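You operate a simulated robot arm through the tools that you are given. There is no shell and no other tool.

You run a simulated robot arm. Do the job below in one go: nothing can be reset, and whatever is moved stays where it is left.

JOB
Wipe the crumbs and the jam smear off the bar with the check cloth.
Fine: first move the blue cup on to the round coaster; lay the cloth back. Set down upright: what you pick out. What is to be rubbed or washed off counts as gone when no trace of it is left.

It is judged by the outcome, as a careful person would: the job done as asked, and still so three seconds after it is handed in. It fails if anything else is knocked over, pushed out of place, dropped, spilled or broken. Flat cloth is picked up by pressing the open fingertips on it (5 to 10 N) and closing them slowly along it; thin cloth reads only 2 to 8 mm in the jaws.

ROBOT AND FRAMES
A 7-joint arm with a two-finger parallel gripper, fixed in place. Base frame: the origin is on the floor under the middle of its stand, x ahead of it, y to its left, z up; the work surface is at about z = 102. Readings come in cm, rad, newtons and seconds.
It reaches about 105.8 cm from its shoulder. Its first joint turns from -2.897 to 2.897 rad. Payload 4.4 kg.
Tool frame: the origin (TCP) lies between the finger pads and is the grasp point; the fingertips stand 2.3 cm ahead of it; z points along the fingers, y is the line along which they close. The gripper opens to 9.4 cm. The fingers are 3.8 cm wide and 1 cm thick; the gripper's body (5.4 by 9.6 cm) begins 3.9 cm behind the TCP.
Orientation is that of the tool frame in the base frame, as a unit quaternion [w, x, y, z]. With the fingers straight down and closing along the base's y, the tool's x points along the base's -x, its y along +y and its z along -z.

CONTROLS
- The arm moves only by the tool servo_tool. Its argument "series" is a list of rows, each an object (a shift or turn left out is 0, a gripper value left out holds the last) with "travel": the shift along the tool's x, y, z in cm, a list of three; "turn": the turn, a rotation vector about the tool's x, y, z in degrees, a list of three; "hand": the opening, from 0 (shut) to 1 (fully open). In form: [{"travel": [dx, dy, dz], "turn": [rx, ry, rz], "hand": hand}, ...]. A call has 1 to 20 rows; each row is the pose to reach, as a shift and turn from the pose commanded when the call began, along the tool's axes at that moment. Each row takes 0.2 s and may step no farther than 5 cm and 0.15 rad from the row before; otherwise, or with a gripper value out of range, the whole call is refused. A pose out of reach is approached as far as the arm can. The call stops where the force on the tool passes 40 N (or 10 N more than at its start, if that is more) or the arm is blocked; 0.2 s more then pass. Each finger travels about 10.8 cm/s and halts on what it meets, pressing with about 32 N; the grip force reading is that of the motor and also rises with nothing between the fingers. The clock runs only during rows and for 0.2 s after the last one: add rows that repeat a pose to give the fingers time. It gives the time, the measured TCP pose, the force on the tool (base axes), the opening and the grip force at its end, in the units of the frame above (readings bear some noise), with the torque about the TCP (base axes, N m) and any sound that the robot's microphone picked up.
- Cameras (640 x 400 px; columns grow to the right, rows downward): "scene" is fixed at [21.95, 64.9, 159.53]; the picture's right is [-0.48, -0.88, 0.00], its down [-0.65, 0.36, -0.67] and it looks along [0.59, -0.32, -0.74] (base axes); focal length 345 px, centre (320, 200). "wrist" rides on the gripper at [8.6, 1.6, -7.5] in the tool frame; the picture's right is [-0.18, 0.98, 0.00], its down [-0.58, -0.11, -0.81] and it looks along [-0.79, -0.15, 0.59] (tool axes); focal length 243 px, centre (320, 200). There is no depth. A picture from a camera that has moved, and an enlarged one, comes with that camera's place and axes in the base frame and with its lens.
- capture(camera): a new picture of that camera. The clock stands still meanwhile.
- zoom(camera, box): a new picture of the part [left, top, right, bottom] of that camera's present view, enlarged. The clock stands still meanwhile.
- job_done(): hands the job in; it is judged then, once.

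Nothing tells you positions but the pictures and the camera data. Unless the task says otherwise, let go and move clear before handing in.

The tools are called after "Emit:" as a command line: name --argument value ..., lists and objects as JSON in quotes. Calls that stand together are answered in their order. servo_tool: Moves the arm, as the interface text tells. Its arguments: {"type":"object","properties":{"series":{"type":"array"}},"required":["series"]} The other tools are called the same way: capture (camera) takes a picture; zoom (camera, box) takes an enlarged picture of a part of a camera's view; job_done () hands the job in.

At the start:

```text
time: 0.0
tcp_pos: [50.44, 22.16, 127.33]
tcp_rot: [-0.001, 0.0, 1.0, 0.0]
force: [0.2, 0.2, 0.0]
torque: [-0.01, 0.04, 0.01]
width: 9.43
grasp_force: 0.0
```

scene: 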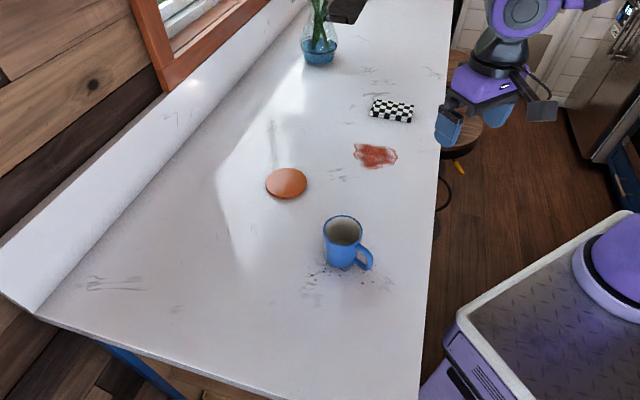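
wrist: 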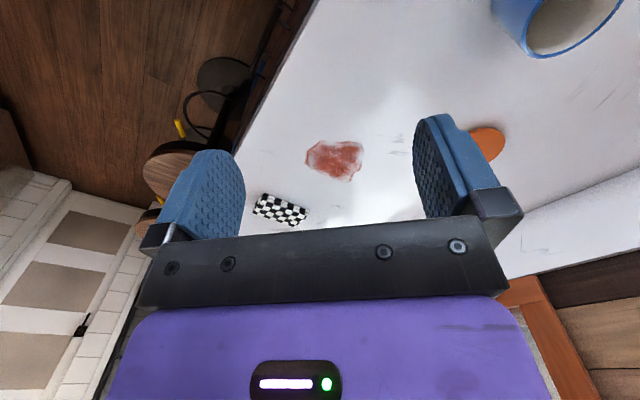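

I see the blue cup near (51, 44), the round orange coaster near (76, 44), the jam smear near (75, 20), the folded check cloth near (89, 4), and crumbs around the cup's foot. I'll look closer before moving anything.

Emit:
zoom --camera "scene" --box '[280, 190, 420, 310]'

Emit:
zoom --camera "scene" --box '[330, 80, 450, 180]'

Emit:
zoom --camera "scene" --box '[240, 140, 340, 220]'

Emit:
zoom --camera "wrist" --box '[220, 120, 380, 240]'

```text
3.33 times, centred on (350, 250) of scene
camera zoom: at [21.95, 64.9, 159.53], right [-0.48, -0.88, 0.0], down [-0.65, 0.36, -0.67], along [0.59, -0.32, -0.74], focal length 1149 px, centre (220, 33)
```

zoom: 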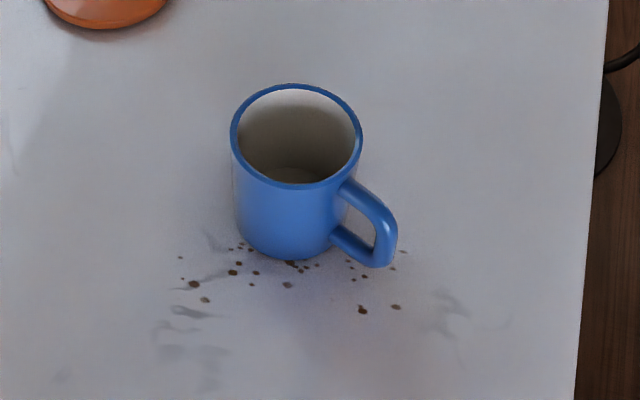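

```text
4.00 times, centred on (390, 130) of scene
camera zoom: at [21.95, 64.9, 159.53], right [-0.48, -0.88, 0.0], down [-0.65, 0.36, -0.67], along [0.59, -0.32, -0.74], focal length 1379 px, centre (40, 480)
```

zoom: 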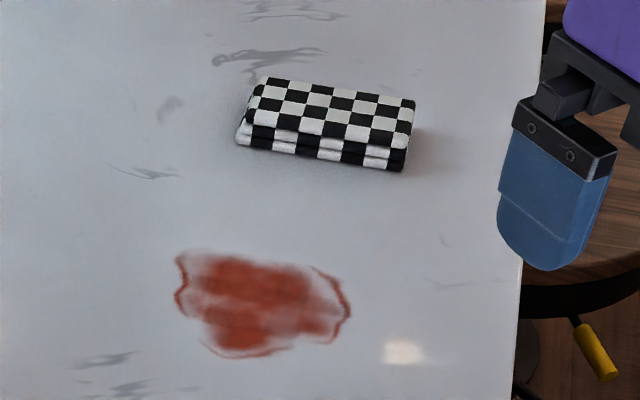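

```text
5.00 times, centred on (290, 180) of scene
camera zoom: at [21.95, 64.9, 159.53], right [-0.48, -0.88, 0.0], down [-0.65, 0.36, -0.67], along [0.59, -0.32, -0.74], focal length 1723 px, centre (470, 300)
```

zoom: 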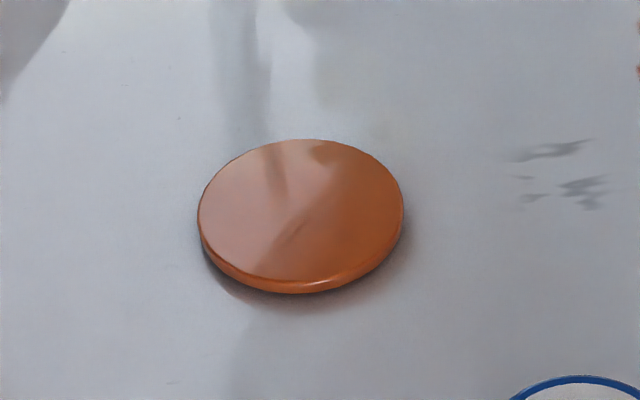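

```text
3.33 times, centred on (300, 180) of wrist
camera zoom: at [41.73, 23.75, 134.72], right [0.18, 0.98, 0.0], down [0.58, -0.11, 0.81], along [0.79, -0.15, -0.59], focal length 809 px, centre (387, 267)
```

zoom: 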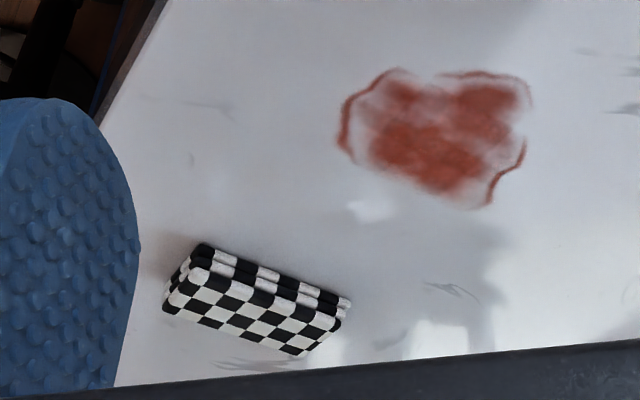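

The cloth is a small folded pad about 12 × 6 × 2 cm, the cup stands about 8 cm tall at about (53, 43), and its handle points back toward the robot. I'll turn the gripper so the fingers straddle the cup across the handle direction and look with the wrist camera from just behind it.

Emit:
servo_tool --series '[{"travel": [1.2, 3.4, 1.5], "turn": [0, 0, -5.2], "hand": 1}, {"travel": [2.4, 6.8, 3], "turn": [0, 0, -10.4], "hand": 1}, {"travel": [3.6, 10.2, 4.5], "turn": [0, 0, -15.6], "hand": 1}, {"travel": [4.8, 13.6, 6], "turn": [0, 0, -20.8], "hand": 1}, {"travel": [6.4, 16.8, 7.5], "turn": [0, 0, -26], "hand": 1}, {"travel": [6.4, 16.8, 7.5], "turn": [0, 0, -26], "hand": 1}]'

Emit:
capture --camera "wrist"

Emit:
capture --camera "scene"

```text
time: 1.4
tcp_pos: [44.21, 39.24, 119.93]
tcp_rot: [0.0, -0.226, 0.974, 0.0]
force: [-0.6, -0.5, 0.1]
torque: [0.04, 0.03, -0.01]
width: 9.39
grasp_force: 0.1
```

```text
taken
camera wrist: at [35.69, 36.83, 127.29], right [-0.27, 0.96, 0.0], down [0.57, 0.16, 0.81], along [0.78, 0.22, -0.59], focal length 243 px, centre (320, 200)
```

wrist: 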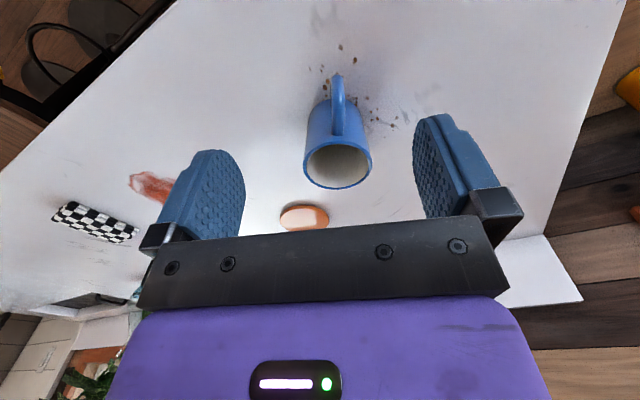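

```text
taken
```

scene: 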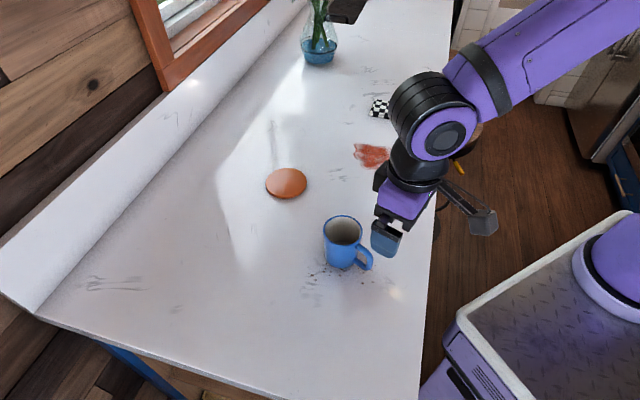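

The gripper is aligned with the cup's handle line. I'll zoom in to fix the cup's centre and height before descending.

Emit:
zoom --camera "wrist" --box '[270, 30, 420, 240]'

Emit:
zoom --camera "scene" --box '[300, 200, 420, 300]'

```text
1.90 times, centred on (345, 135) of wrist
camera zoom: at [35.69, 36.83, 127.29], right [-0.27, 0.96, 0.0], down [0.57, 0.16, 0.81], along [0.78, 0.22, -0.59], focal length 462 px, centre (272, 324)
```

zoom: 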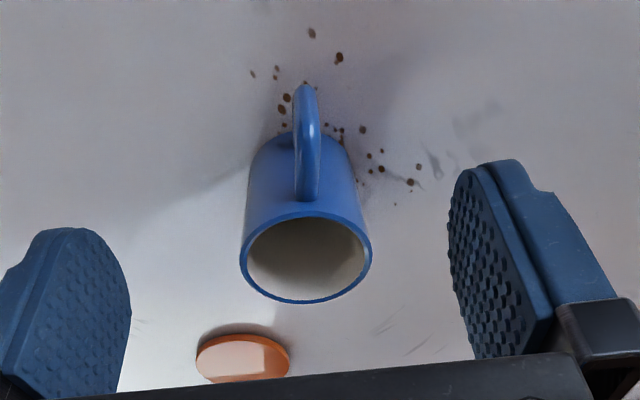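

```text
4.00 times, centred on (360, 250) of scene
camera zoom: at [21.95, 64.9, 159.53], right [-0.48, -0.88, 0.0], down [-0.65, 0.36, -0.67], along [0.59, -0.32, -0.74], focal length 1379 px, centre (160, 0)
```

zoom: 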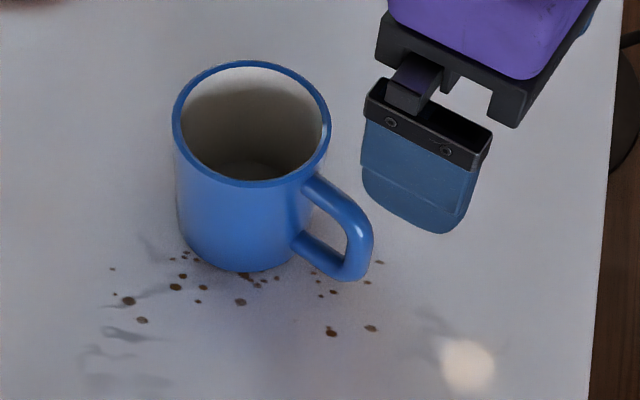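

The cup centre is about (52.8, 43.5) with a diameter of about 7 cm and a height of about 7.7 cm. I'll move over it at height and check the alignment.

Emit:
servo_tool --series '[{"travel": [-3.2, 0, 0], "hand": 1}, {"travel": [-6.4, 0, 0], "hand": 1}, {"travel": [-9.6, 0, 0], "hand": 1}, {"travel": [-9.6, 0, 2], "hand": 1}, {"travel": [-9.6, 0, 4], "hand": 1}, {"travel": [-9.6, 0, 4], "hand": 1}]'

Emit:
capture --camera "wrist"

Emit:
zoom --camera "scene" --box '[260, 140, 440, 300]'

```text
time: 2.8
tcp_pos: [52.66, 43.08, 115.72]
tcp_rot: [0.0, -0.224, 0.975, 0.0]
force: [-1.0, -0.2, 0.4]
torque: [0.02, 0.0, -0.01]
width: 9.41
grasp_force: 0.0
```

```text
taken
camera wrist: at [44.14, 40.8, 123.22], right [-0.27, 0.96, 0.0], down [0.57, 0.16, 0.81], along [0.78, 0.21, -0.59], focal length 243 px, centre (320, 200)
```

wrist: 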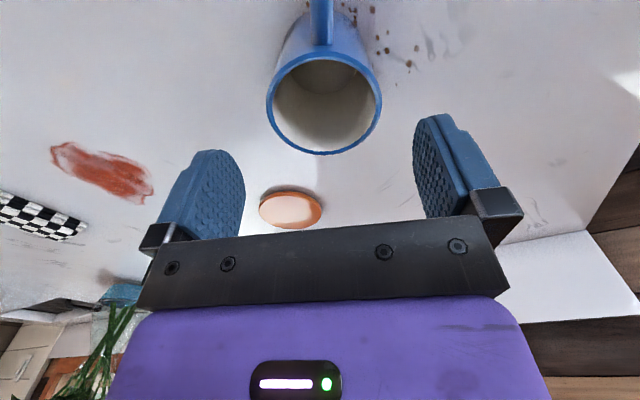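

```text
2.50 times, centred on (350, 220) of scene
camera zoom: at [21.95, 64.9, 159.53], right [-0.48, -0.88, 0.0], down [-0.65, 0.36, -0.67], along [0.59, -0.32, -0.74], focal length 862 px, centre (245, 150)
```

zoom: 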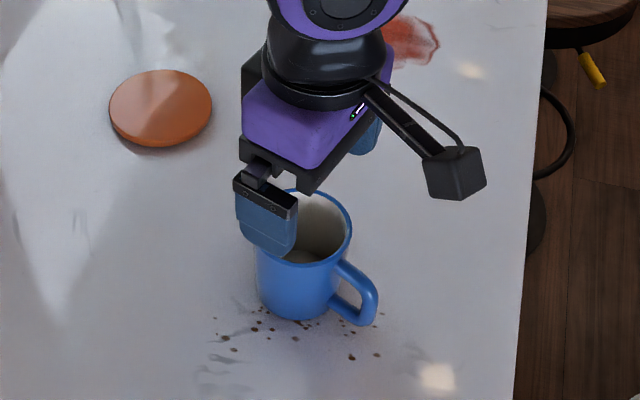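

The cup is centred between the fingers to within a few millimetres, with its rim at about z = 109.7. I'll descend to a mid-height grip and close slowly.

Emit:
servo_tool --series '[{"travel": [0, 0.15, 2], "hand": 1}, {"travel": [0, 0.15, 4], "hand": 1}, {"travel": [0, 0.15, 6], "hand": 1}, {"travel": [0, 0.15, 7.5], "hand": 1}, {"travel": [0, 0.15, 8.4], "hand": 1}, {"travel": [0, 0.15, 8.4], "hand": 1}]'

Emit:
capture --camera "wrist"

```text
time: 4.2
tcp_pos: [52.39, 43.24, 107.2]
tcp_rot: [0.0, -0.225, 0.974, 0.0]
force: [-0.5, 0.1, -0.6]
torque: [-0.02, 0.03, 0.02]
width: 9.4
grasp_force: 0.1
```

```text
taken
camera wrist: at [43.93, 40.92, 114.73], right [-0.27, 0.96, 0.0], down [0.57, 0.16, 0.81], along [0.78, 0.21, -0.59], focal length 243 px, centre (320, 200)
```

wrist: 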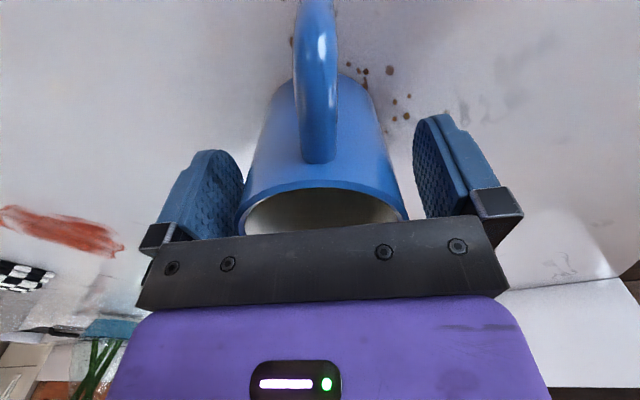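

The fingers straddle the cup with space on both sides. Now I'll close slowly.

Emit:
servo_tool --series '[{"hand": 0.9}, {"hand": 0.84}, {"hand": 0.8}, {"hand": 0.77}, {"hand": 0.74}, {"hand": 0.71}, {"hand": 0.65}, {"hand": 0.5}, {"hand": 0.4}, {"hand": 0.4}]'

Emit:
capture --camera "wrist"

```text
time: 6.4
tcp_pos: [52.48, 43.25, 107.19]
tcp_rot: [0.0, -0.225, 0.974, 0.0]
force: [0.1, 0.0, 0.9]
torque: [0.07, 0.0, 0.05]
width: 7.3
grasp_force: 31.9
```

```text
taken
camera wrist: at [43.94, 40.92, 114.74], right [-0.27, 0.96, 0.0], down [0.57, 0.16, 0.81], along [0.78, 0.21, -0.59], focal length 243 px, centre (320, 200)
```

wrist: 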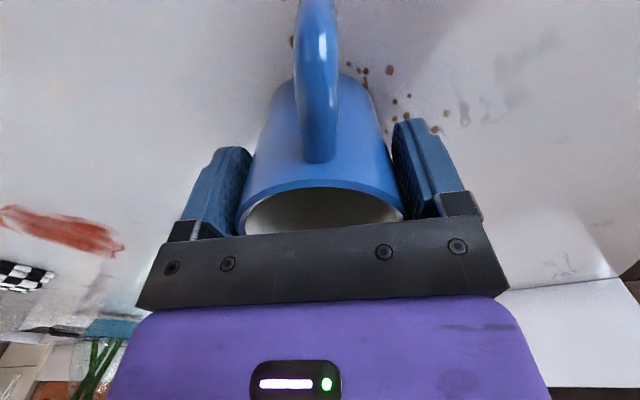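

The cup is held at 7.3 cm width and 32 N. I'll lift it straight up and carry it level over the coaster at about (75.7, 44.6).

Emit:
servo_tool --series '[{"travel": [0, 0, -1]}, {"travel": [0, 0, -3]}, {"travel": [0, 0, -5]}, {"travel": [0, 0, -6]}, {"travel": [-1.2, -0.5, -6]}, {"travel": [-3.6, -1.5, -6]}, {"travel": [-6.2, -2.6, -6]}, {"travel": [-8.8, -3.7, -6]}, {"travel": [-11.4, -4.8, -6]}, {"travel": [-14.0, -5.9, -6]}, {"travel": [-16.6, -7.0, -6]}, {"travel": [-19.0, -8.0, -6]}, {"travel": [-20.6, -8.6, -6]}, {"travel": [-21.45, -8.97, -6]}, {"travel": [-21.45, -8.97, -6]}, {"travel": [-21.45, -8.97, -6]}]'

Emit:
capture --camera "scene"

Emit:
capture --camera "wrist"

Emit:
zoom --camera "scene" --box '[220, 110, 360, 230]'

```text
time: 9.8
tcp_pos: [75.9, 44.66, 113.36]
tcp_rot: [0.0, -0.225, 0.974, 0.001]
force: [-0.2, -0.5, -2.4]
torque: [0.01, 0.01, -0.01]
width: 7.27
grasp_force: 31.8
```

```text
taken
```

scene: 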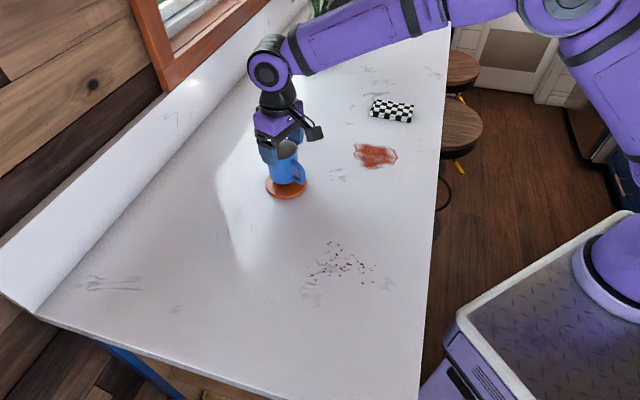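

```text
taken
camera wrist: at [67.26, 42.23, 120.9], right [-0.27, 0.96, 0.0], down [0.57, 0.16, 0.81], along [0.78, 0.21, -0.59], focal length 243 px, centre (320, 200)
```

wrist: 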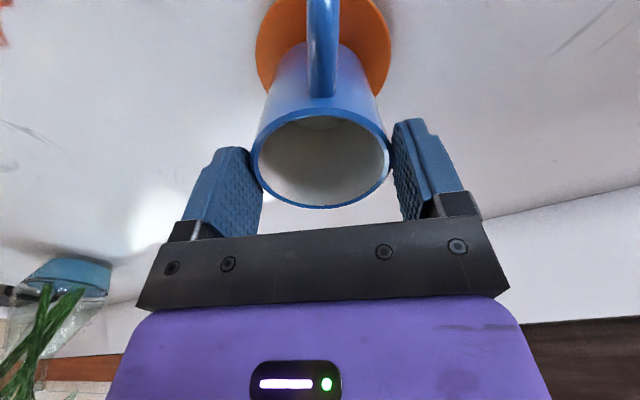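

```text
3.33 times, centred on (290, 170) of scene
camera zoom: at [21.95, 64.9, 159.53], right [-0.48, -0.88, 0.0], down [-0.65, 0.36, -0.67], along [0.59, -0.32, -0.74], focal length 1149 px, centre (420, 300)
```

zoom: 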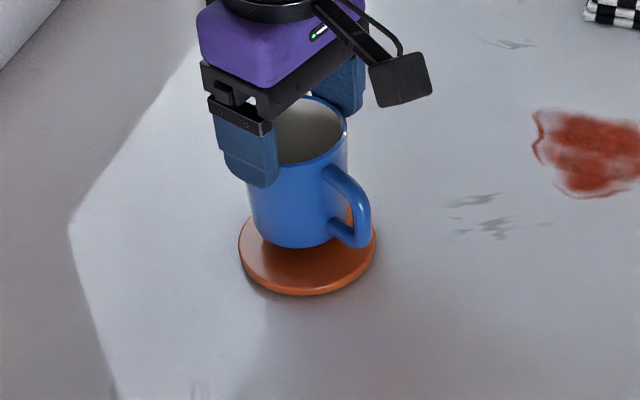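

The cup has crept down in the grip during the carry: its rim is now only about 1 cm above the fingertips and its foot is about 2.4 cm above the coaster. It is nearly centred over the coaster, so I'll lower it now with a small correction.

Emit:
servo_tool --series '[{"travel": [0.12, -0.1, 0.8]}, {"travel": [0.25, -0.18, 1.6]}, {"travel": [0.25, -0.18, 2.1]}]'

Emit:
zoom --camera "scene" --box '[220, 110, 360, 230]'

Emit:
capture --camera "wrist"

```text
time: 10.6
tcp_pos: [75.57, 44.35, 111.46]
tcp_rot: [0.003, -0.225, 0.974, 0.001]
force: [2.1, -0.5, 23.2]
torque: [0.05, -0.17, 0.21]
width: 7.19
grasp_force: 32.1
```

```text
3.33 times, centred on (290, 170) of scene
camera zoom: at [21.95, 64.9, 159.53], right [-0.48, -0.88, 0.0], down [-0.65, 0.36, -0.67], along [0.59, -0.32, -0.74], focal length 1149 px, centre (420, 300)
```

zoom: 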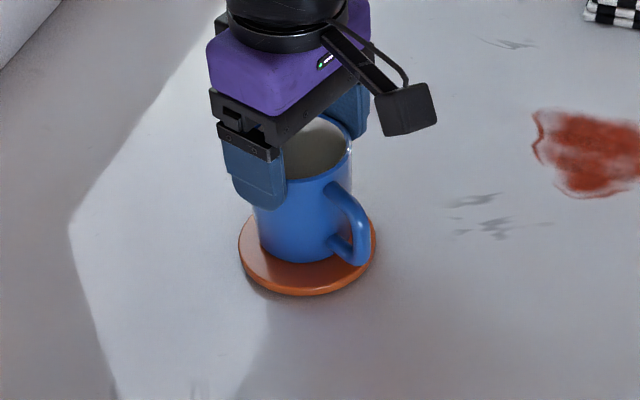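

```text
taken
camera wrist: at [67.13, 42.0, 118.88], right [-0.27, 0.96, 0.0], down [0.57, 0.15, 0.81], along [0.78, 0.22, -0.59], focal length 243 px, centre (320, 200)
```

wrist: 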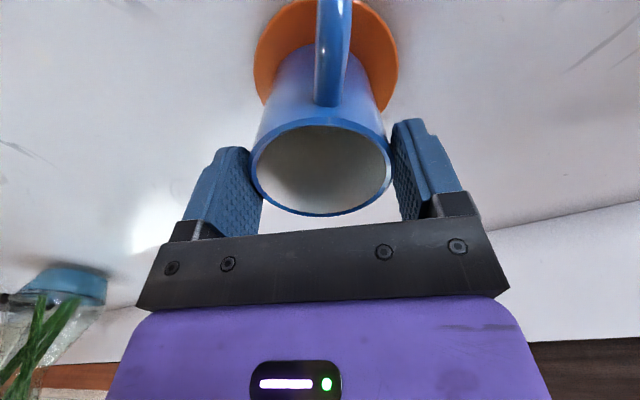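

The cup's foot is on the coaster (23 N upward reaction). I'll ease the pressure off slightly and check before releasing.

Emit:
servo_tool --series '[{"travel": [0, 0, -0.1]}, {"travel": [0, 0, -0.2]}]'

Emit:
zoom --camera "scene" --box '[250, 130, 340, 220]'

```text
time: 11.2
tcp_pos: [75.58, 44.36, 111.43]
tcp_rot: [0.001, -0.225, 0.974, 0.0]
force: [4.0, 0.7, 21.6]
torque: [0.22, -0.4, -0.01]
width: 7.14
grasp_force: 32.4
```

```text
4.44 times, centred on (295, 175) of scene
camera zoom: at [21.95, 64.9, 159.53], right [-0.48, -0.88, 0.0], down [-0.65, 0.36, -0.67], along [0.59, -0.32, -0.74], focal length 1532 px, centre (431, 311)
```

zoom: 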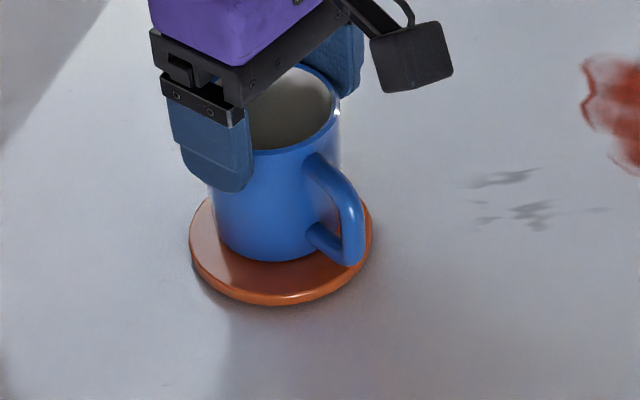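

The cup stands upright and well within the coaster. I'll open the fingers gradually to release it.

Emit:
servo_tool --series '[{"travel": [0, 0, -0.1], "hand": 0.72}, {"travel": [0, 0, -0.1], "hand": 0.77}, {"travel": [0, 0, -0.1], "hand": 0.8}, {"travel": [0, 0, -0.1], "hand": 0.85}, {"travel": [0, 0, -0.1], "hand": 0.95}, {"travel": [0, 0, -0.1], "hand": 1.0}]'

Emit:
zoom --camera "scene" --box '[250, 130, 340, 220]'

Emit:
capture --camera "wrist"

```text
time: 12.6
tcp_pos: [75.59, 44.39, 111.44]
tcp_rot: [0.0, -0.225, 0.974, 0.0]
force: [0.1, 1.3, -0.6]
torque: [0.02, 0.0, 0.03]
width: 9.39
grasp_force: 0.1
```

```text
4.44 times, centred on (295, 175) of scene
camera zoom: at [21.95, 64.9, 159.53], right [-0.48, -0.88, 0.0], down [-0.65, 0.36, -0.67], along [0.59, -0.32, -0.74], focal length 1532 px, centre (431, 311)
```

zoom: 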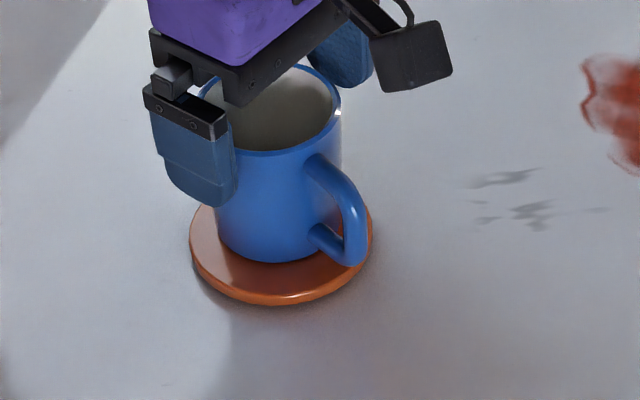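

```text
taken
camera wrist: at [67.15, 42.04, 118.93], right [-0.27, 0.96, 0.0], down [0.57, 0.16, 0.81], along [0.78, 0.21, -0.59], focal length 243 px, centre (320, 200)
```

wrist: 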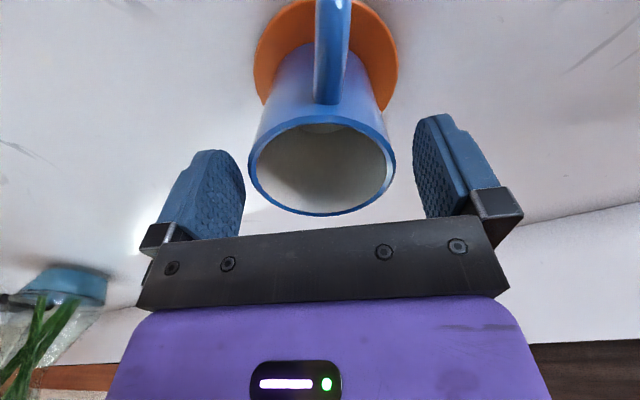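

The cup stands on the coaster and the fingers are clear. I'll rise straight up, then go to look at the check cloth from behind, turning the gripper to match its sides.

Emit:
servo_tool --series '[{"travel": [0, 0, -2], "hand": 1}, {"travel": [0, 0, -5]}, {"travel": [0, 0, -8]}, {"travel": [0, 0, -10]}, {"travel": [1.83, -4.4, -10], "turn": [0, 0, -1.7]}, {"travel": [3.65, -8.8, -10], "turn": [0, 0, -3.4]}, {"travel": [5.48, -13.2, -10], "turn": [0, 0, -5.1]}, {"travel": [7.3, -17.6, -10], "turn": [0, 0, -6.8]}, {"travel": [9.13, -22, -9.5], "turn": [0, 0, -8.5]}, {"travel": [10.96, -26.4, -9], "turn": [0, 0, -10.2]}, {"travel": [12.78, -30.8, -8.5], "turn": [0, 0, -11.9]}, {"travel": [14.6, -35.2, -8], "turn": [0, 0, -13.6]}, {"travel": [16.43, -39.6, -7], "turn": [0, 0, -15.3]}, {"travel": [18.26, -44, -6], "turn": [0, 0, -17]}, {"travel": [18.26, -44, -6], "turn": [0, 0, -17]}, {"travel": [18.26, -44, -6], "turn": [0, 0, -17]}]'

Emit:
capture --camera "wrist"

Emit:
capture --camera "scene"

Emit:
zoom --camera "scene" --box '[250, 130, 340, 220]'

Emit:
zoom --camera "scene" --box '[280, 220, 400, 310]'

```text
time: 16.0
tcp_pos: [78.47, -3.19, 117.22]
tcp_rot: [0.001, -0.367, 0.93, 0.0]
force: [0.2, -0.3, 0.0]
torque: [0.02, -0.05, -0.01]
width: 9.41
grasp_force: 0.0
```

```text
taken
camera wrist: at [71.03, -7.94, 124.78], right [-0.54, 0.84, 0.0], down [0.5, 0.32, 0.81], along [0.68, 0.43, -0.59], focal length 243 px, centre (320, 200)
```

wrist: 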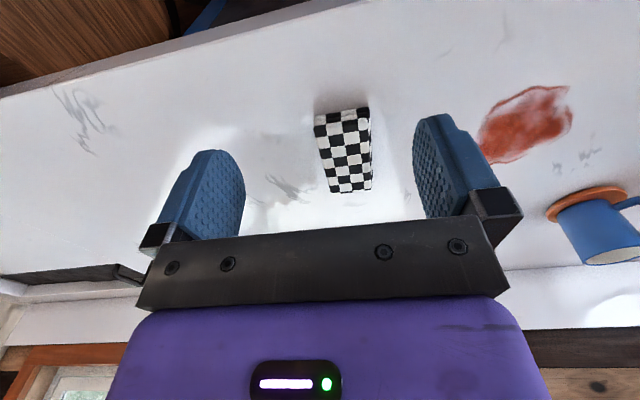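

```text
taken
```

scene: 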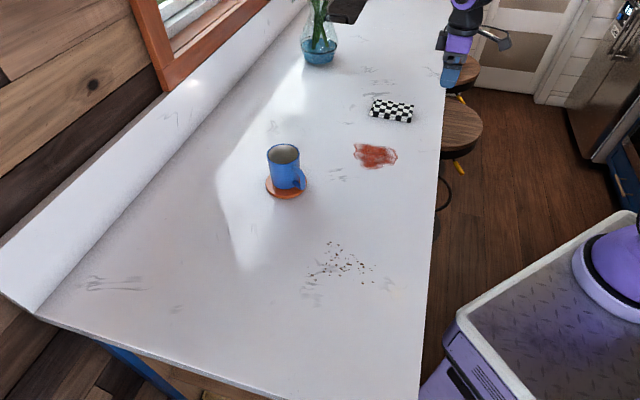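

```text
4.44 times, centred on (295, 175) of scene
camera zoom: at [21.95, 64.9, 159.53], right [-0.48, -0.88, 0.0], down [-0.65, 0.36, -0.67], along [0.59, -0.32, -0.74], focal length 1532 px, centre (431, 311)
```

zoom: 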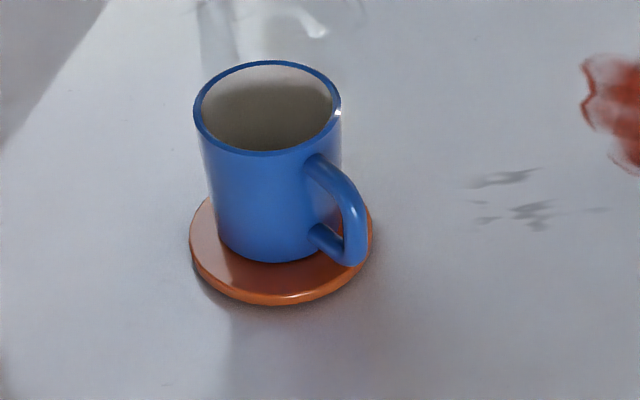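

```text
4.44 times, centred on (340, 265) of scene
camera zoom: at [21.95, 64.9, 159.53], right [-0.48, -0.88, 0.0], down [-0.65, 0.36, -0.67], along [0.59, -0.32, -0.74], focal length 1532 px, centre (231, -89)
```

zoom: 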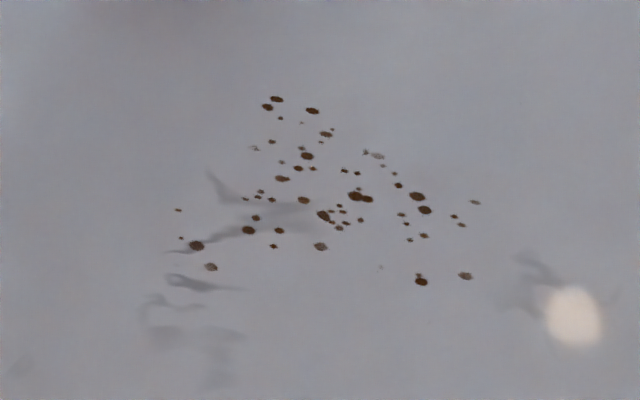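

The cup is upright on the coaster and the crumbs are now fully visible, spanning about x 45–57, y 39–50. Next I'll zoom on the cloth to fix its corners and thickness.

Emit:
zoom --camera "wrist" --box '[290, 90, 400, 210]'

Emit:
zoom --camera "scene" --box '[355, 85, 425, 135]'

```text
3.33 times, centred on (345, 150) of wrist
camera zoom: at [71.03, -7.94, 124.78], right [-0.54, 0.84, 0.0], down [0.5, 0.32, 0.81], along [0.68, 0.43, -0.59], focal length 809 px, centre (237, 367)
```

zoom: 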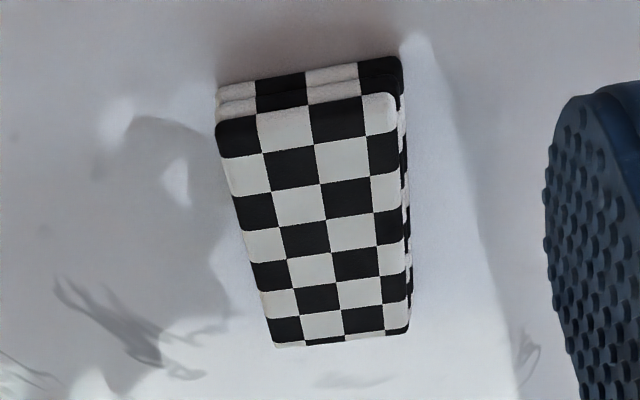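

```text
8.00 times, centred on (390, 110) of scene
camera zoom: at [21.95, 64.9, 159.53], right [-0.48, -0.88, 0.0], down [-0.65, 0.36, -0.67], along [0.59, -0.32, -0.74], focal length 2757 px, centre (-240, 920)
```

zoom: 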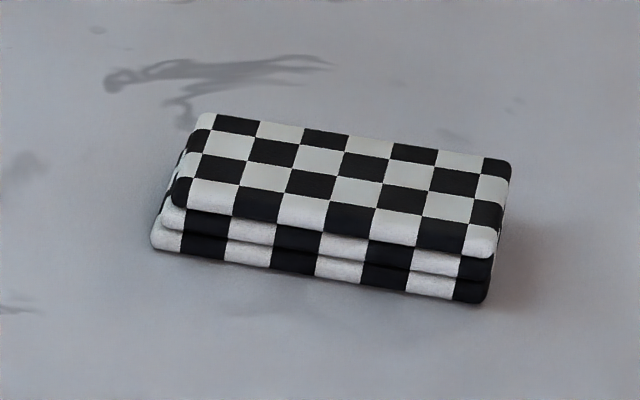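

The cloth is a three-layer folded pad of about 11.3 × 5.8 × 2 cm centred near (86.9, 5.9), its sides parallel to my fingers. I'll move over it and come partway down.

Emit:
servo_tool --series '[{"travel": [-4.1, 0.3, 0], "hand": 1}, {"travel": [-8.2, 0.6, 0]}, {"travel": [-12.3, 0.87, 0]}, {"travel": [-12.3, 0.87, 2.5]}, {"travel": [-12.3, 0.87, 5]}, {"travel": [-12.3, 0.87, 7]}, {"travel": [-12.3, 0.87, 7]}]'

Emit:
capture --camera "wrist"

Emit:
zoom --camera "scene" --box '[345, 55, 455, 145]'

```text
time: 17.6
tcp_pos: [86.71, 5.94, 110.36]
tcp_rot: [0.001, -0.366, 0.931, 0.001]
force: [-0.6, 0.3, 0.1]
torque: [-0.03, 0.01, 0.02]
width: 9.4
grasp_force: 0.0
```

```text
taken
camera wrist: at [79.27, 1.19, 117.92], right [-0.54, 0.84, 0.0], down [0.5, 0.32, 0.81], along [0.68, 0.43, -0.59], focal length 243 px, centre (320, 200)
```

wrist: 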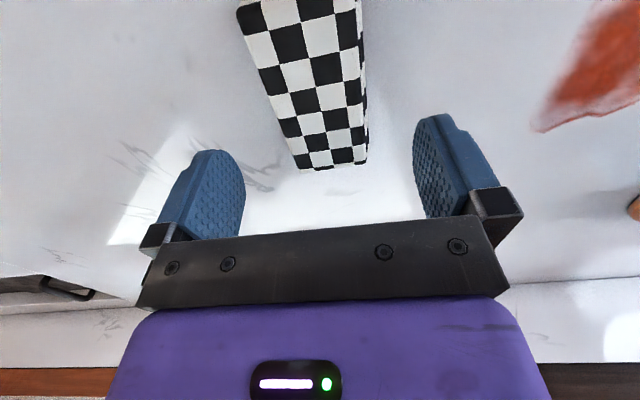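

```text
4.44 times, centred on (400, 100) of scene
camera zoom: at [21.95, 64.9, 159.53], right [-0.48, -0.88, 0.0], down [-0.65, 0.36, -0.67], along [0.59, -0.32, -0.74], focal length 1532 px, centre (-36, 644)
```

zoom: 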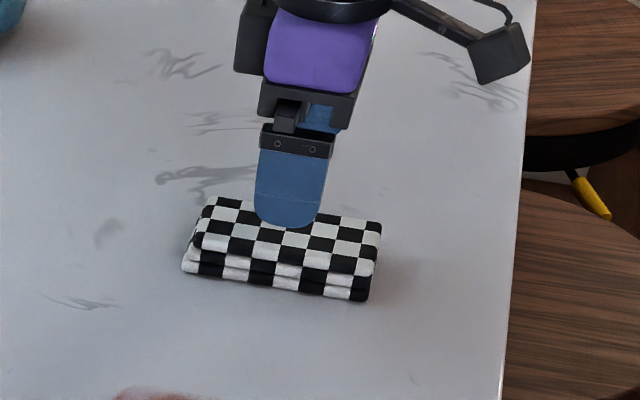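

The pad's centre is within half a centimetre of the TCP. I'll descend so the fingertips straddle the pad just above the bar's surface.

Emit:
servo_tool --series '[{"travel": [0.25, -0.1, 1.5], "hand": 1}, {"travel": [0.25, -0.1, 3]}, {"travel": [0.25, -0.1, 4.2]}, {"travel": [0.25, -0.1, 5.2]}, {"travel": [0.25, -0.1, 5.2]}]'

Emit:
capture --camera "wrist"

Emit:
zoom --camera "scene" --box '[345, 55, 455, 145]'

```text
time: 18.8
tcp_pos: [86.63, 5.78, 105.36]
tcp_rot: [0.0, -0.366, 0.93, 0.0]
force: [0.6, 0.6, 0.1]
torque: [0.02, 0.0, -0.03]
width: 9.38
grasp_force: 0.2
```

```text
taken
camera wrist: at [79.22, 1.0, 112.79], right [-0.54, 0.84, 0.0], down [0.5, 0.32, 0.81], along [0.68, 0.43, -0.59], focal length 243 px, centre (320, 200)
```

wrist: 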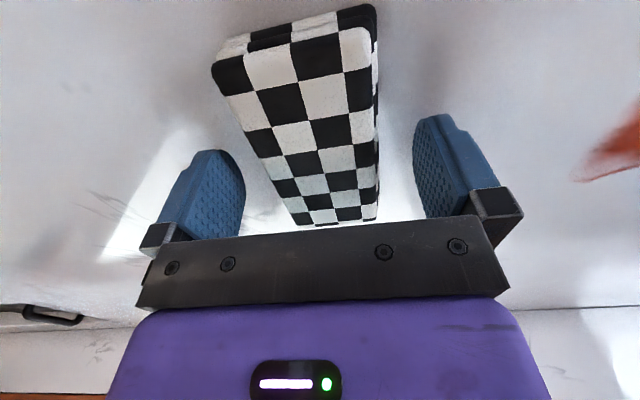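

```text
4.44 times, centred on (400, 100) of scene
camera zoom: at [21.95, 64.9, 159.53], right [-0.48, -0.88, 0.0], down [-0.65, 0.36, -0.67], along [0.59, -0.32, -0.74], focal length 1532 px, centre (-36, 644)
```

zoom: 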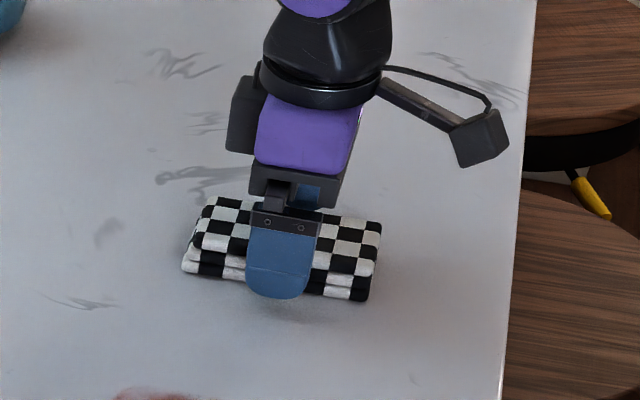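

The fingers are on both sides of the pad. I'll go down a little further and close slowly in small steps to see how the cloth reacts.

Emit:
servo_tool --series '[{"travel": [0, 0, 0.25], "hand": 1}, {"travel": [0, 0, 0.5], "hand": 0.9}, {"travel": [0, 0, 0.5], "hand": 0.8}, {"travel": [0, 0, 0.5], "hand": 0.72}, {"travel": [0, 0, 0.5], "hand": 0.68}, {"travel": [0, 0, 0.5], "hand": 0.65}, {"travel": [0, 0, 0.5], "hand": 0.62}, {"travel": [0, 0, 0.5], "hand": 0.6}, {"travel": [0, 0, 0.5], "hand": 0.58}, {"travel": [0, 0, 0.5], "hand": 0.56}, {"travel": [0, 0, 0.5], "hand": 0.56}]'

Emit:
capture --camera "wrist"

Emit:
zoom --camera "scene" --box '[345, 55, 455, 145]'

```text
time: 21.2
tcp_pos: [86.73, 5.68, 104.91]
tcp_rot: [0.0, -0.366, 0.931, 0.0]
force: [0.3, 0.0, 1.5]
torque: [0.0, 0.02, 0.07]
width: 5.91
grasp_force: 32.2
```

```text
taken
camera wrist: at [79.25, 1.04, 112.43], right [-0.54, 0.84, 0.0], down [0.5, 0.32, 0.81], along [0.68, 0.43, -0.59], focal length 243 px, centre (320, 200)
```

wrist: 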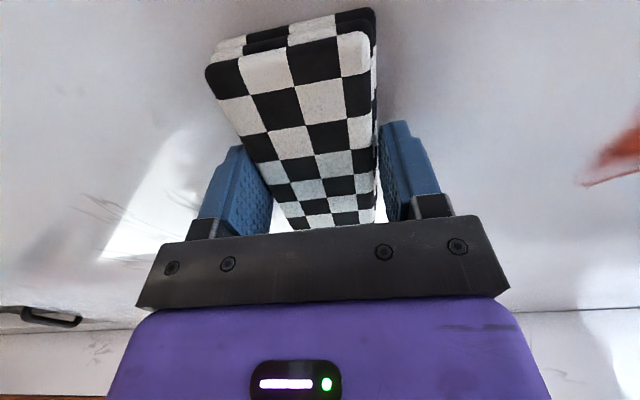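

```text
4.44 times, centred on (400, 100) of scene
camera zoom: at [21.95, 64.9, 159.53], right [-0.48, -0.88, 0.0], down [-0.65, 0.36, -0.67], along [0.59, -0.32, -0.74], focal length 1532 px, centre (-36, 644)
```

zoom: 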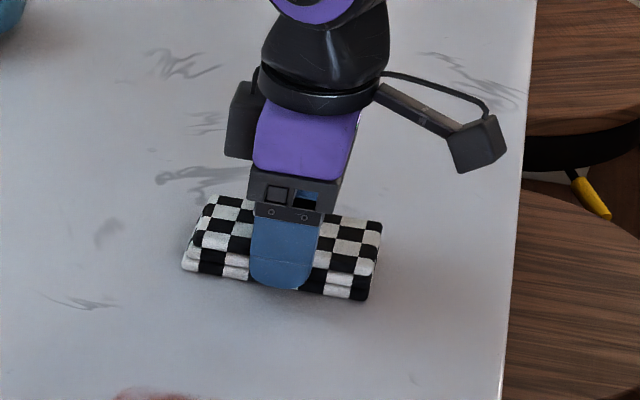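

The pad grips like a firm block at 5.9 cm. I'll lift a few centimetres and check whether it slips.

Emit:
servo_tool --series '[{"travel": [0, 0, -0.7], "hand": 0.5}, {"travel": [0, 0, -1.8]}, {"travel": [0, 0, -3]}, {"travel": [0, 0, -3]}, {"travel": [0, 0, -3]}]'

Emit:
capture --camera "wrist"

Emit:
zoom --camera "scene" --box '[345, 55, 455, 145]'

```text
time: 22.4
tcp_pos: [86.77, 5.69, 107.98]
tcp_rot: [0.001, -0.366, 0.931, 0.0]
force: [0.2, 0.2, -1.2]
torque: [0.04, -0.02, 0.01]
width: 5.91
grasp_force: 32.2
```

```text
taken
camera wrist: at [79.41, 0.98, 115.46], right [-0.54, 0.84, 0.0], down [0.5, 0.32, 0.81], along [0.68, 0.43, -0.59], focal length 243 px, centre (320, 200)
```

wrist: 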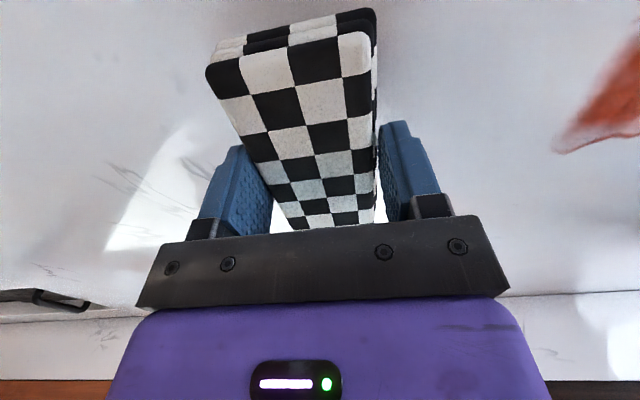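

```text
4.44 times, centred on (400, 100) of scene
camera zoom: at [21.95, 64.9, 159.53], right [-0.48, -0.88, 0.0], down [-0.65, 0.36, -0.67], along [0.59, -0.32, -0.74], focal length 1532 px, centre (-36, 644)
```

zoom: 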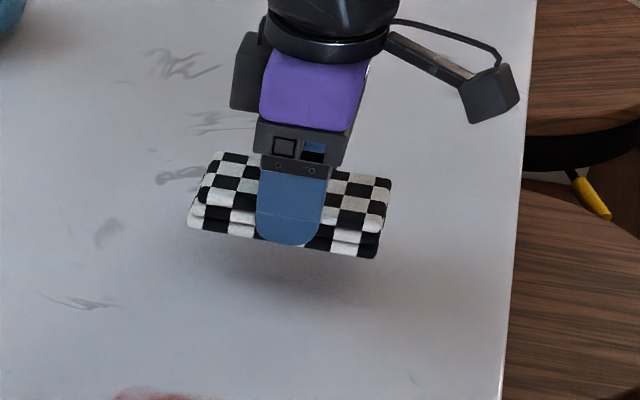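

The pad holds without slipping. I'll carry it at modest height over to just beside the crumbs, keeping well clear of the cup.

Emit:
servo_tool --series '[{"travel": [0, 0, -1.5], "hand": 0.5}, {"travel": [0, 1, -3]}, {"travel": [0.2, 4, -3]}, {"travel": [0.4, 8.5, -3]}, {"travel": [0.7, 13.2, -3]}, {"travel": [1.0, 17.9, -3]}, {"travel": [1.3, 22.6, -3]}, {"travel": [1.6, 27.3, -3]}, {"travel": [1.9, 32, -3]}, {"travel": [2.2, 36.5, -3]}, {"travel": [2.4, 40.5, -3]}, {"travel": [2.4, 43.3, -2.5]}, {"travel": [2.4, 44.4, -1]}, {"travel": [2.4, 44.4, 0.5]}, {"travel": [2.4, 44.4, 1.5]}, {"travel": [2.4, 44.4, 1.5]}]'

Emit:
capture --camera "wrist"

Emit:
capture --camera "scene"

Emit:
zoom --camera "scene" --box '[280, 180, 440, 300]'

```text
time: 25.8
tcp_pos: [54.76, 36.44, 106.44]
tcp_rot: [-0.001, -0.366, 0.93, 0.0]
force: [-0.1, -0.1, -1.2]
torque: [0.0, 0.0, 0.0]
width: 5.93
grasp_force: 32.5
```

```text
taken
camera wrist: at [47.4, 31.7, 113.81], right [-0.54, 0.84, 0.0], down [0.5, 0.32, 0.81], along [0.68, 0.43, -0.59], focal length 243 px, centre (320, 200)
```

wrist: 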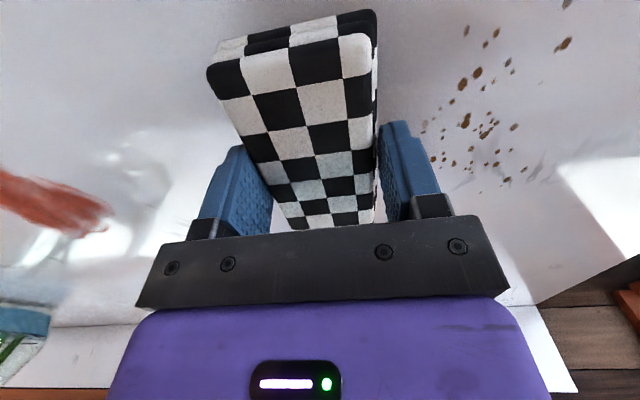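

```text
taken
```

scene: 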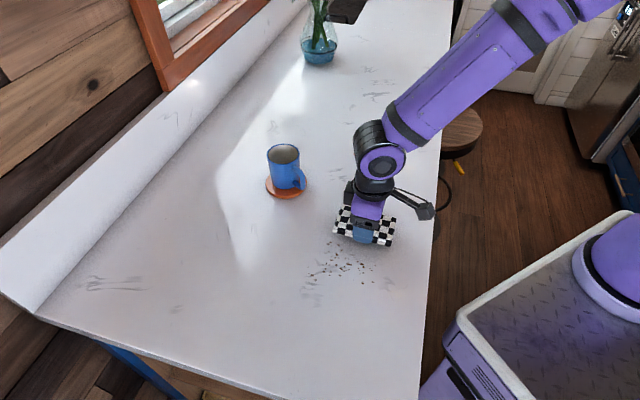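

```text
3.33 times, centred on (360, 240) of scene
camera zoom: at [21.95, 64.9, 159.53], right [-0.48, -0.88, 0.0], down [-0.65, 0.36, -0.67], along [0.59, -0.32, -0.74], focal length 1149 px, centre (187, 67)
```

zoom: 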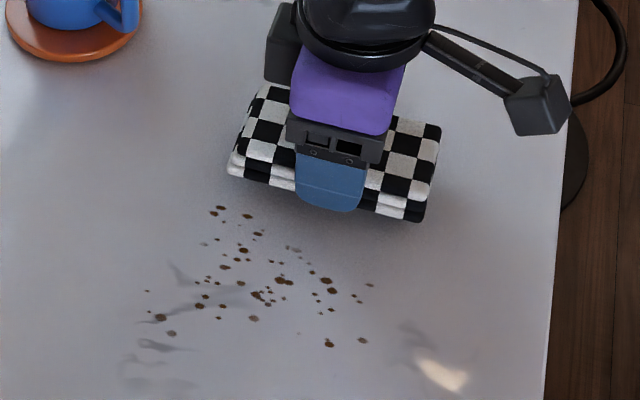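

The pad hangs just beside the crumbs, about 1.5 cm above the bar. I'll lower it to contact and find a light pressing force.

Emit:
servo_tool --series '[{"travel": [0, 0, 0.8], "hand": 0.5}, {"travel": [0, 0, 1.3]}, {"travel": [0, 0, 1.5]}, {"travel": [0, 0, 1.55]}]'

```text
time: 26.8
tcp_pos: [54.87, 36.41, 104.92]
tcp_rot: [0.001, -0.366, 0.931, 0.001]
force: [0.2, -5.0, 27.2]
torque: [-0.53, 0.4, -0.01]
width: 5.87
grasp_force: 32.1
```

Contact is heavier than I want at 27 N, so I'll ease up slightly.

Emit:
servo_tool --series '[{"travel": [0, 0, -0.05], "hand": 0.5}, {"travel": [0, 0, -0.1]}, {"travel": [0, 0, -0.1]}]'

Emit:
zoom --camera "scene" --box '[280, 180, 440, 300]'

```text
time: 27.6
tcp_pos: [54.79, 36.36, 104.99]
tcp_rot: [0.002, -0.367, 0.93, 0.0]
force: [5.7, 5.5, 28.4]
torque: [0.13, -0.19, 0.02]
width: 5.91
grasp_force: 32.0
```

```text
3.33 times, centred on (360, 240) of scene
camera zoom: at [21.95, 64.9, 159.53], right [-0.48, -0.88, 0.0], down [-0.65, 0.36, -0.67], along [0.59, -0.32, -0.74], focal length 1149 px, centre (187, 67)
```

zoom: 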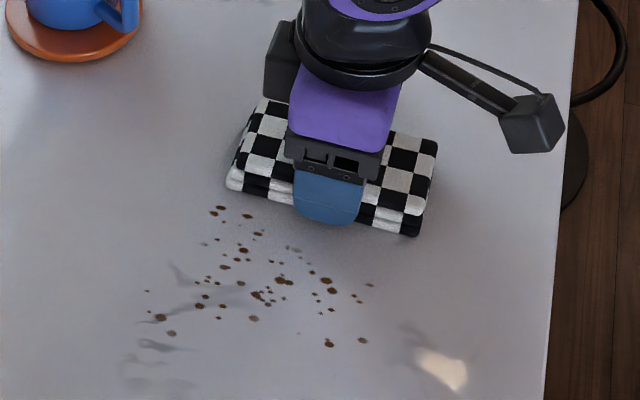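

Emit:
servo_tool --series '[{"travel": [0, 0, -0.08], "hand": 0.5}, {"travel": [0, 0, -0.08]}]'

```text
time: 28.2
tcp_pos: [54.76, 36.35, 104.85]
tcp_rot: [0.0, -0.367, 0.93, 0.0]
force: [5.5, 5.6, 15.9]
torque: [0.48, -0.42, 0.04]
width: 5.91
grasp_force: 32.1
```

About 16 N now, which is fine for wiping. First stroke: sweep across the crumbs toward the near end of the bar.

Emit:
servo_tool --series '[{"travel": [0, 1, -0.03], "hand": 0.5}, {"travel": [0, 2.5, -0.03]}, {"travel": [0, 4, -0.03]}, {"travel": [0, 5.5, -0.03]}, {"travel": [0, 7, -0.03]}, {"travel": [0, 8.5, -0.03]}]'

Emit:
zoom --camera "scene" --box '[280, 180, 440, 300]'

Emit:
capture --camera "wrist"

```text
time: 29.6
tcp_pos: [48.98, 42.51, 105.03]
tcp_rot: [0.0, -0.366, 0.93, 0.0]
force: [-1.3, 0.7, 0.2]
torque: [0.0, 0.0, 0.04]
width: 5.85
grasp_force: 32.5
```

```text
3.33 times, centred on (360, 240) of scene
camera zoom: at [21.95, 64.9, 159.53], right [-0.48, -0.88, 0.0], down [-0.65, 0.36, -0.67], along [0.59, -0.32, -0.74], focal length 1149 px, centre (187, 67)
```

zoom: 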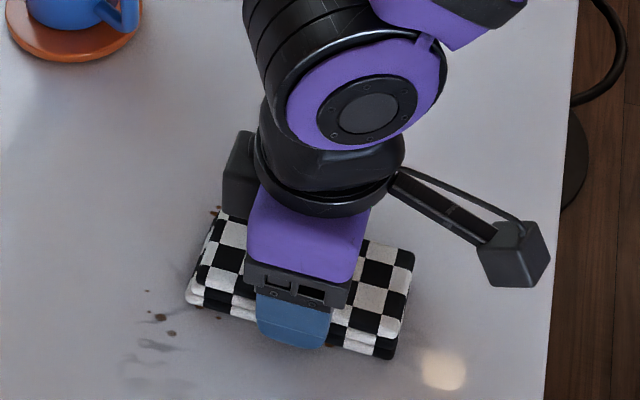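

```text
taken
camera wrist: at [41.54, 37.76, 112.51], right [-0.54, 0.84, 0.0], down [0.5, 0.32, 0.81], along [0.68, 0.43, -0.59], focal length 243 px, centre (320, 200)
```

wrist: 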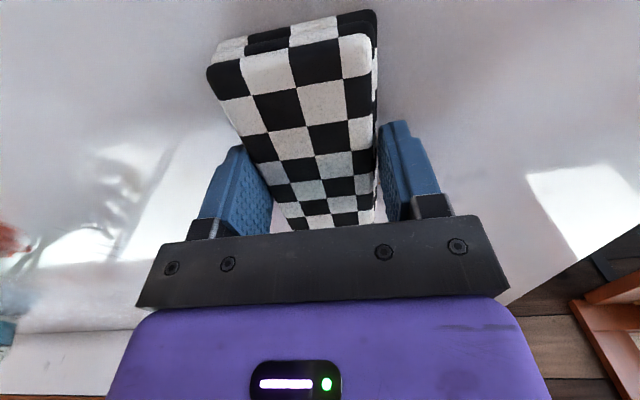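

Partway across, the pressure has faded to nearly zero, so I'll lower slightly to restore it before continuing.

Emit:
servo_tool --series '[{"travel": [0, 0, 0.06], "hand": 0.5}, {"travel": [0, 0, 0.1]}, {"travel": [0, 0, 0.1]}]'

```text
time: 30.4
tcp_pos: [48.85, 42.61, 104.96]
tcp_rot: [0.0, -0.366, 0.931, 0.0]
force: [-1.3, -2.3, 7.1]
torque: [-0.21, 0.22, -0.01]
width: 5.88
grasp_force: 31.8
```

7 N of pressure. I'll sweep back over the part I just crossed, then on.

Emit:
servo_tool --series '[{"travel": [0, -1, 0.02], "hand": 0.5}, {"travel": [0, -2.5, 0.02]}, {"travel": [0, -4, 0.02]}, {"travel": [0, -5.5, 0.02]}, {"travel": [0, -7, 0.02]}, {"travel": [0, -8.5, 0.02]}, {"travel": [0, -8.5, 0.02]}]'

Emit:
zoom --camera "scene" --box '[280, 180, 440, 300]'

Emit:
capture --camera "wrist"

```text
time: 32.0
tcp_pos: [54.72, 36.29, 104.86]
tcp_rot: [0.0, -0.366, 0.931, 0.0]
force: [-4.7, 6.2, 16.1]
torque: [0.1, 0.11, 0.01]
width: 5.87
grasp_force: 31.8
```

```text
3.33 times, centred on (360, 240) of scene
camera zoom: at [21.95, 64.9, 159.53], right [-0.48, -0.88, 0.0], down [-0.65, 0.36, -0.67], along [0.59, -0.32, -0.74], focal length 1149 px, centre (187, 67)
```

zoom: 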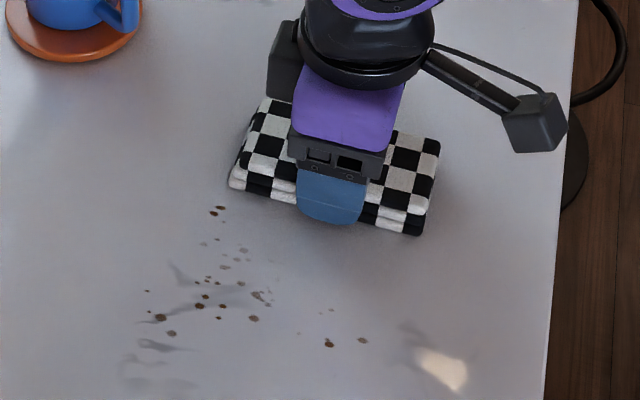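

```text
taken
camera wrist: at [47.32, 31.54, 112.39], right [-0.54, 0.84, 0.0], down [0.5, 0.32, 0.81], along [0.68, 0.43, -0.59], focal length 243 px, centre (320, 200)
```

wrist: 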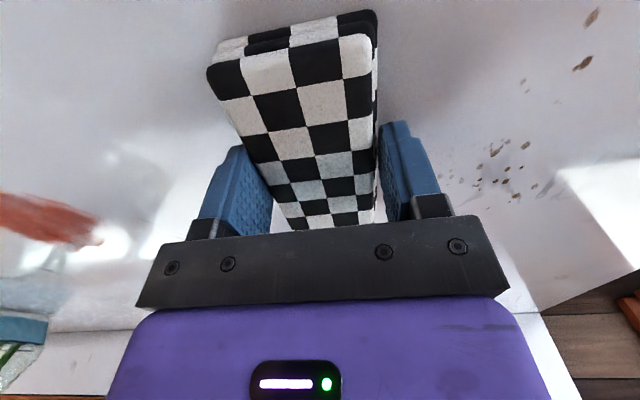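

The wiping works: crumbs under the stroke are fading. I'll make longer full strokes over the whole patch at about 15 N.

Emit:
servo_tool --series '[{"travel": [0, 1.7, 0], "hand": 0.5}, {"travel": [0, 3.4, 0.01]}, {"travel": [0, 5.1, 0.02]}, {"travel": [0, 6.8, 0.03]}, {"travel": [0, 8.5, 0.04]}, {"travel": [0, 10.2, 0.05]}, {"travel": [0, 11.9, 0.05]}, {"travel": [0, 13.6, 0.05]}, {"travel": [0, 15.3, 0.05]}, {"travel": [0, 17, 0.05]}]'

Emit:
zoom --camera "scene" --box '[280, 180, 440, 300]'

```text
time: 34.2
tcp_pos: [42.98, 48.68, 104.89]
tcp_rot: [0.001, -0.366, 0.93, 0.0]
force: [4.8, -4.6, 17.8]
torque: [-0.14, -0.12, 0.14]
width: 5.9
grasp_force: 31.9
```

```text
3.33 times, centred on (360, 240) of scene
camera zoom: at [21.95, 64.9, 159.53], right [-0.48, -0.88, 0.0], down [-0.65, 0.36, -0.67], along [0.59, -0.32, -0.74], focal length 1149 px, centre (187, 67)
```

zoom: 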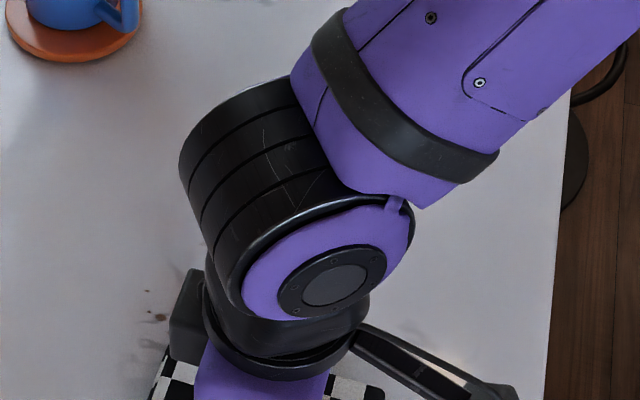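

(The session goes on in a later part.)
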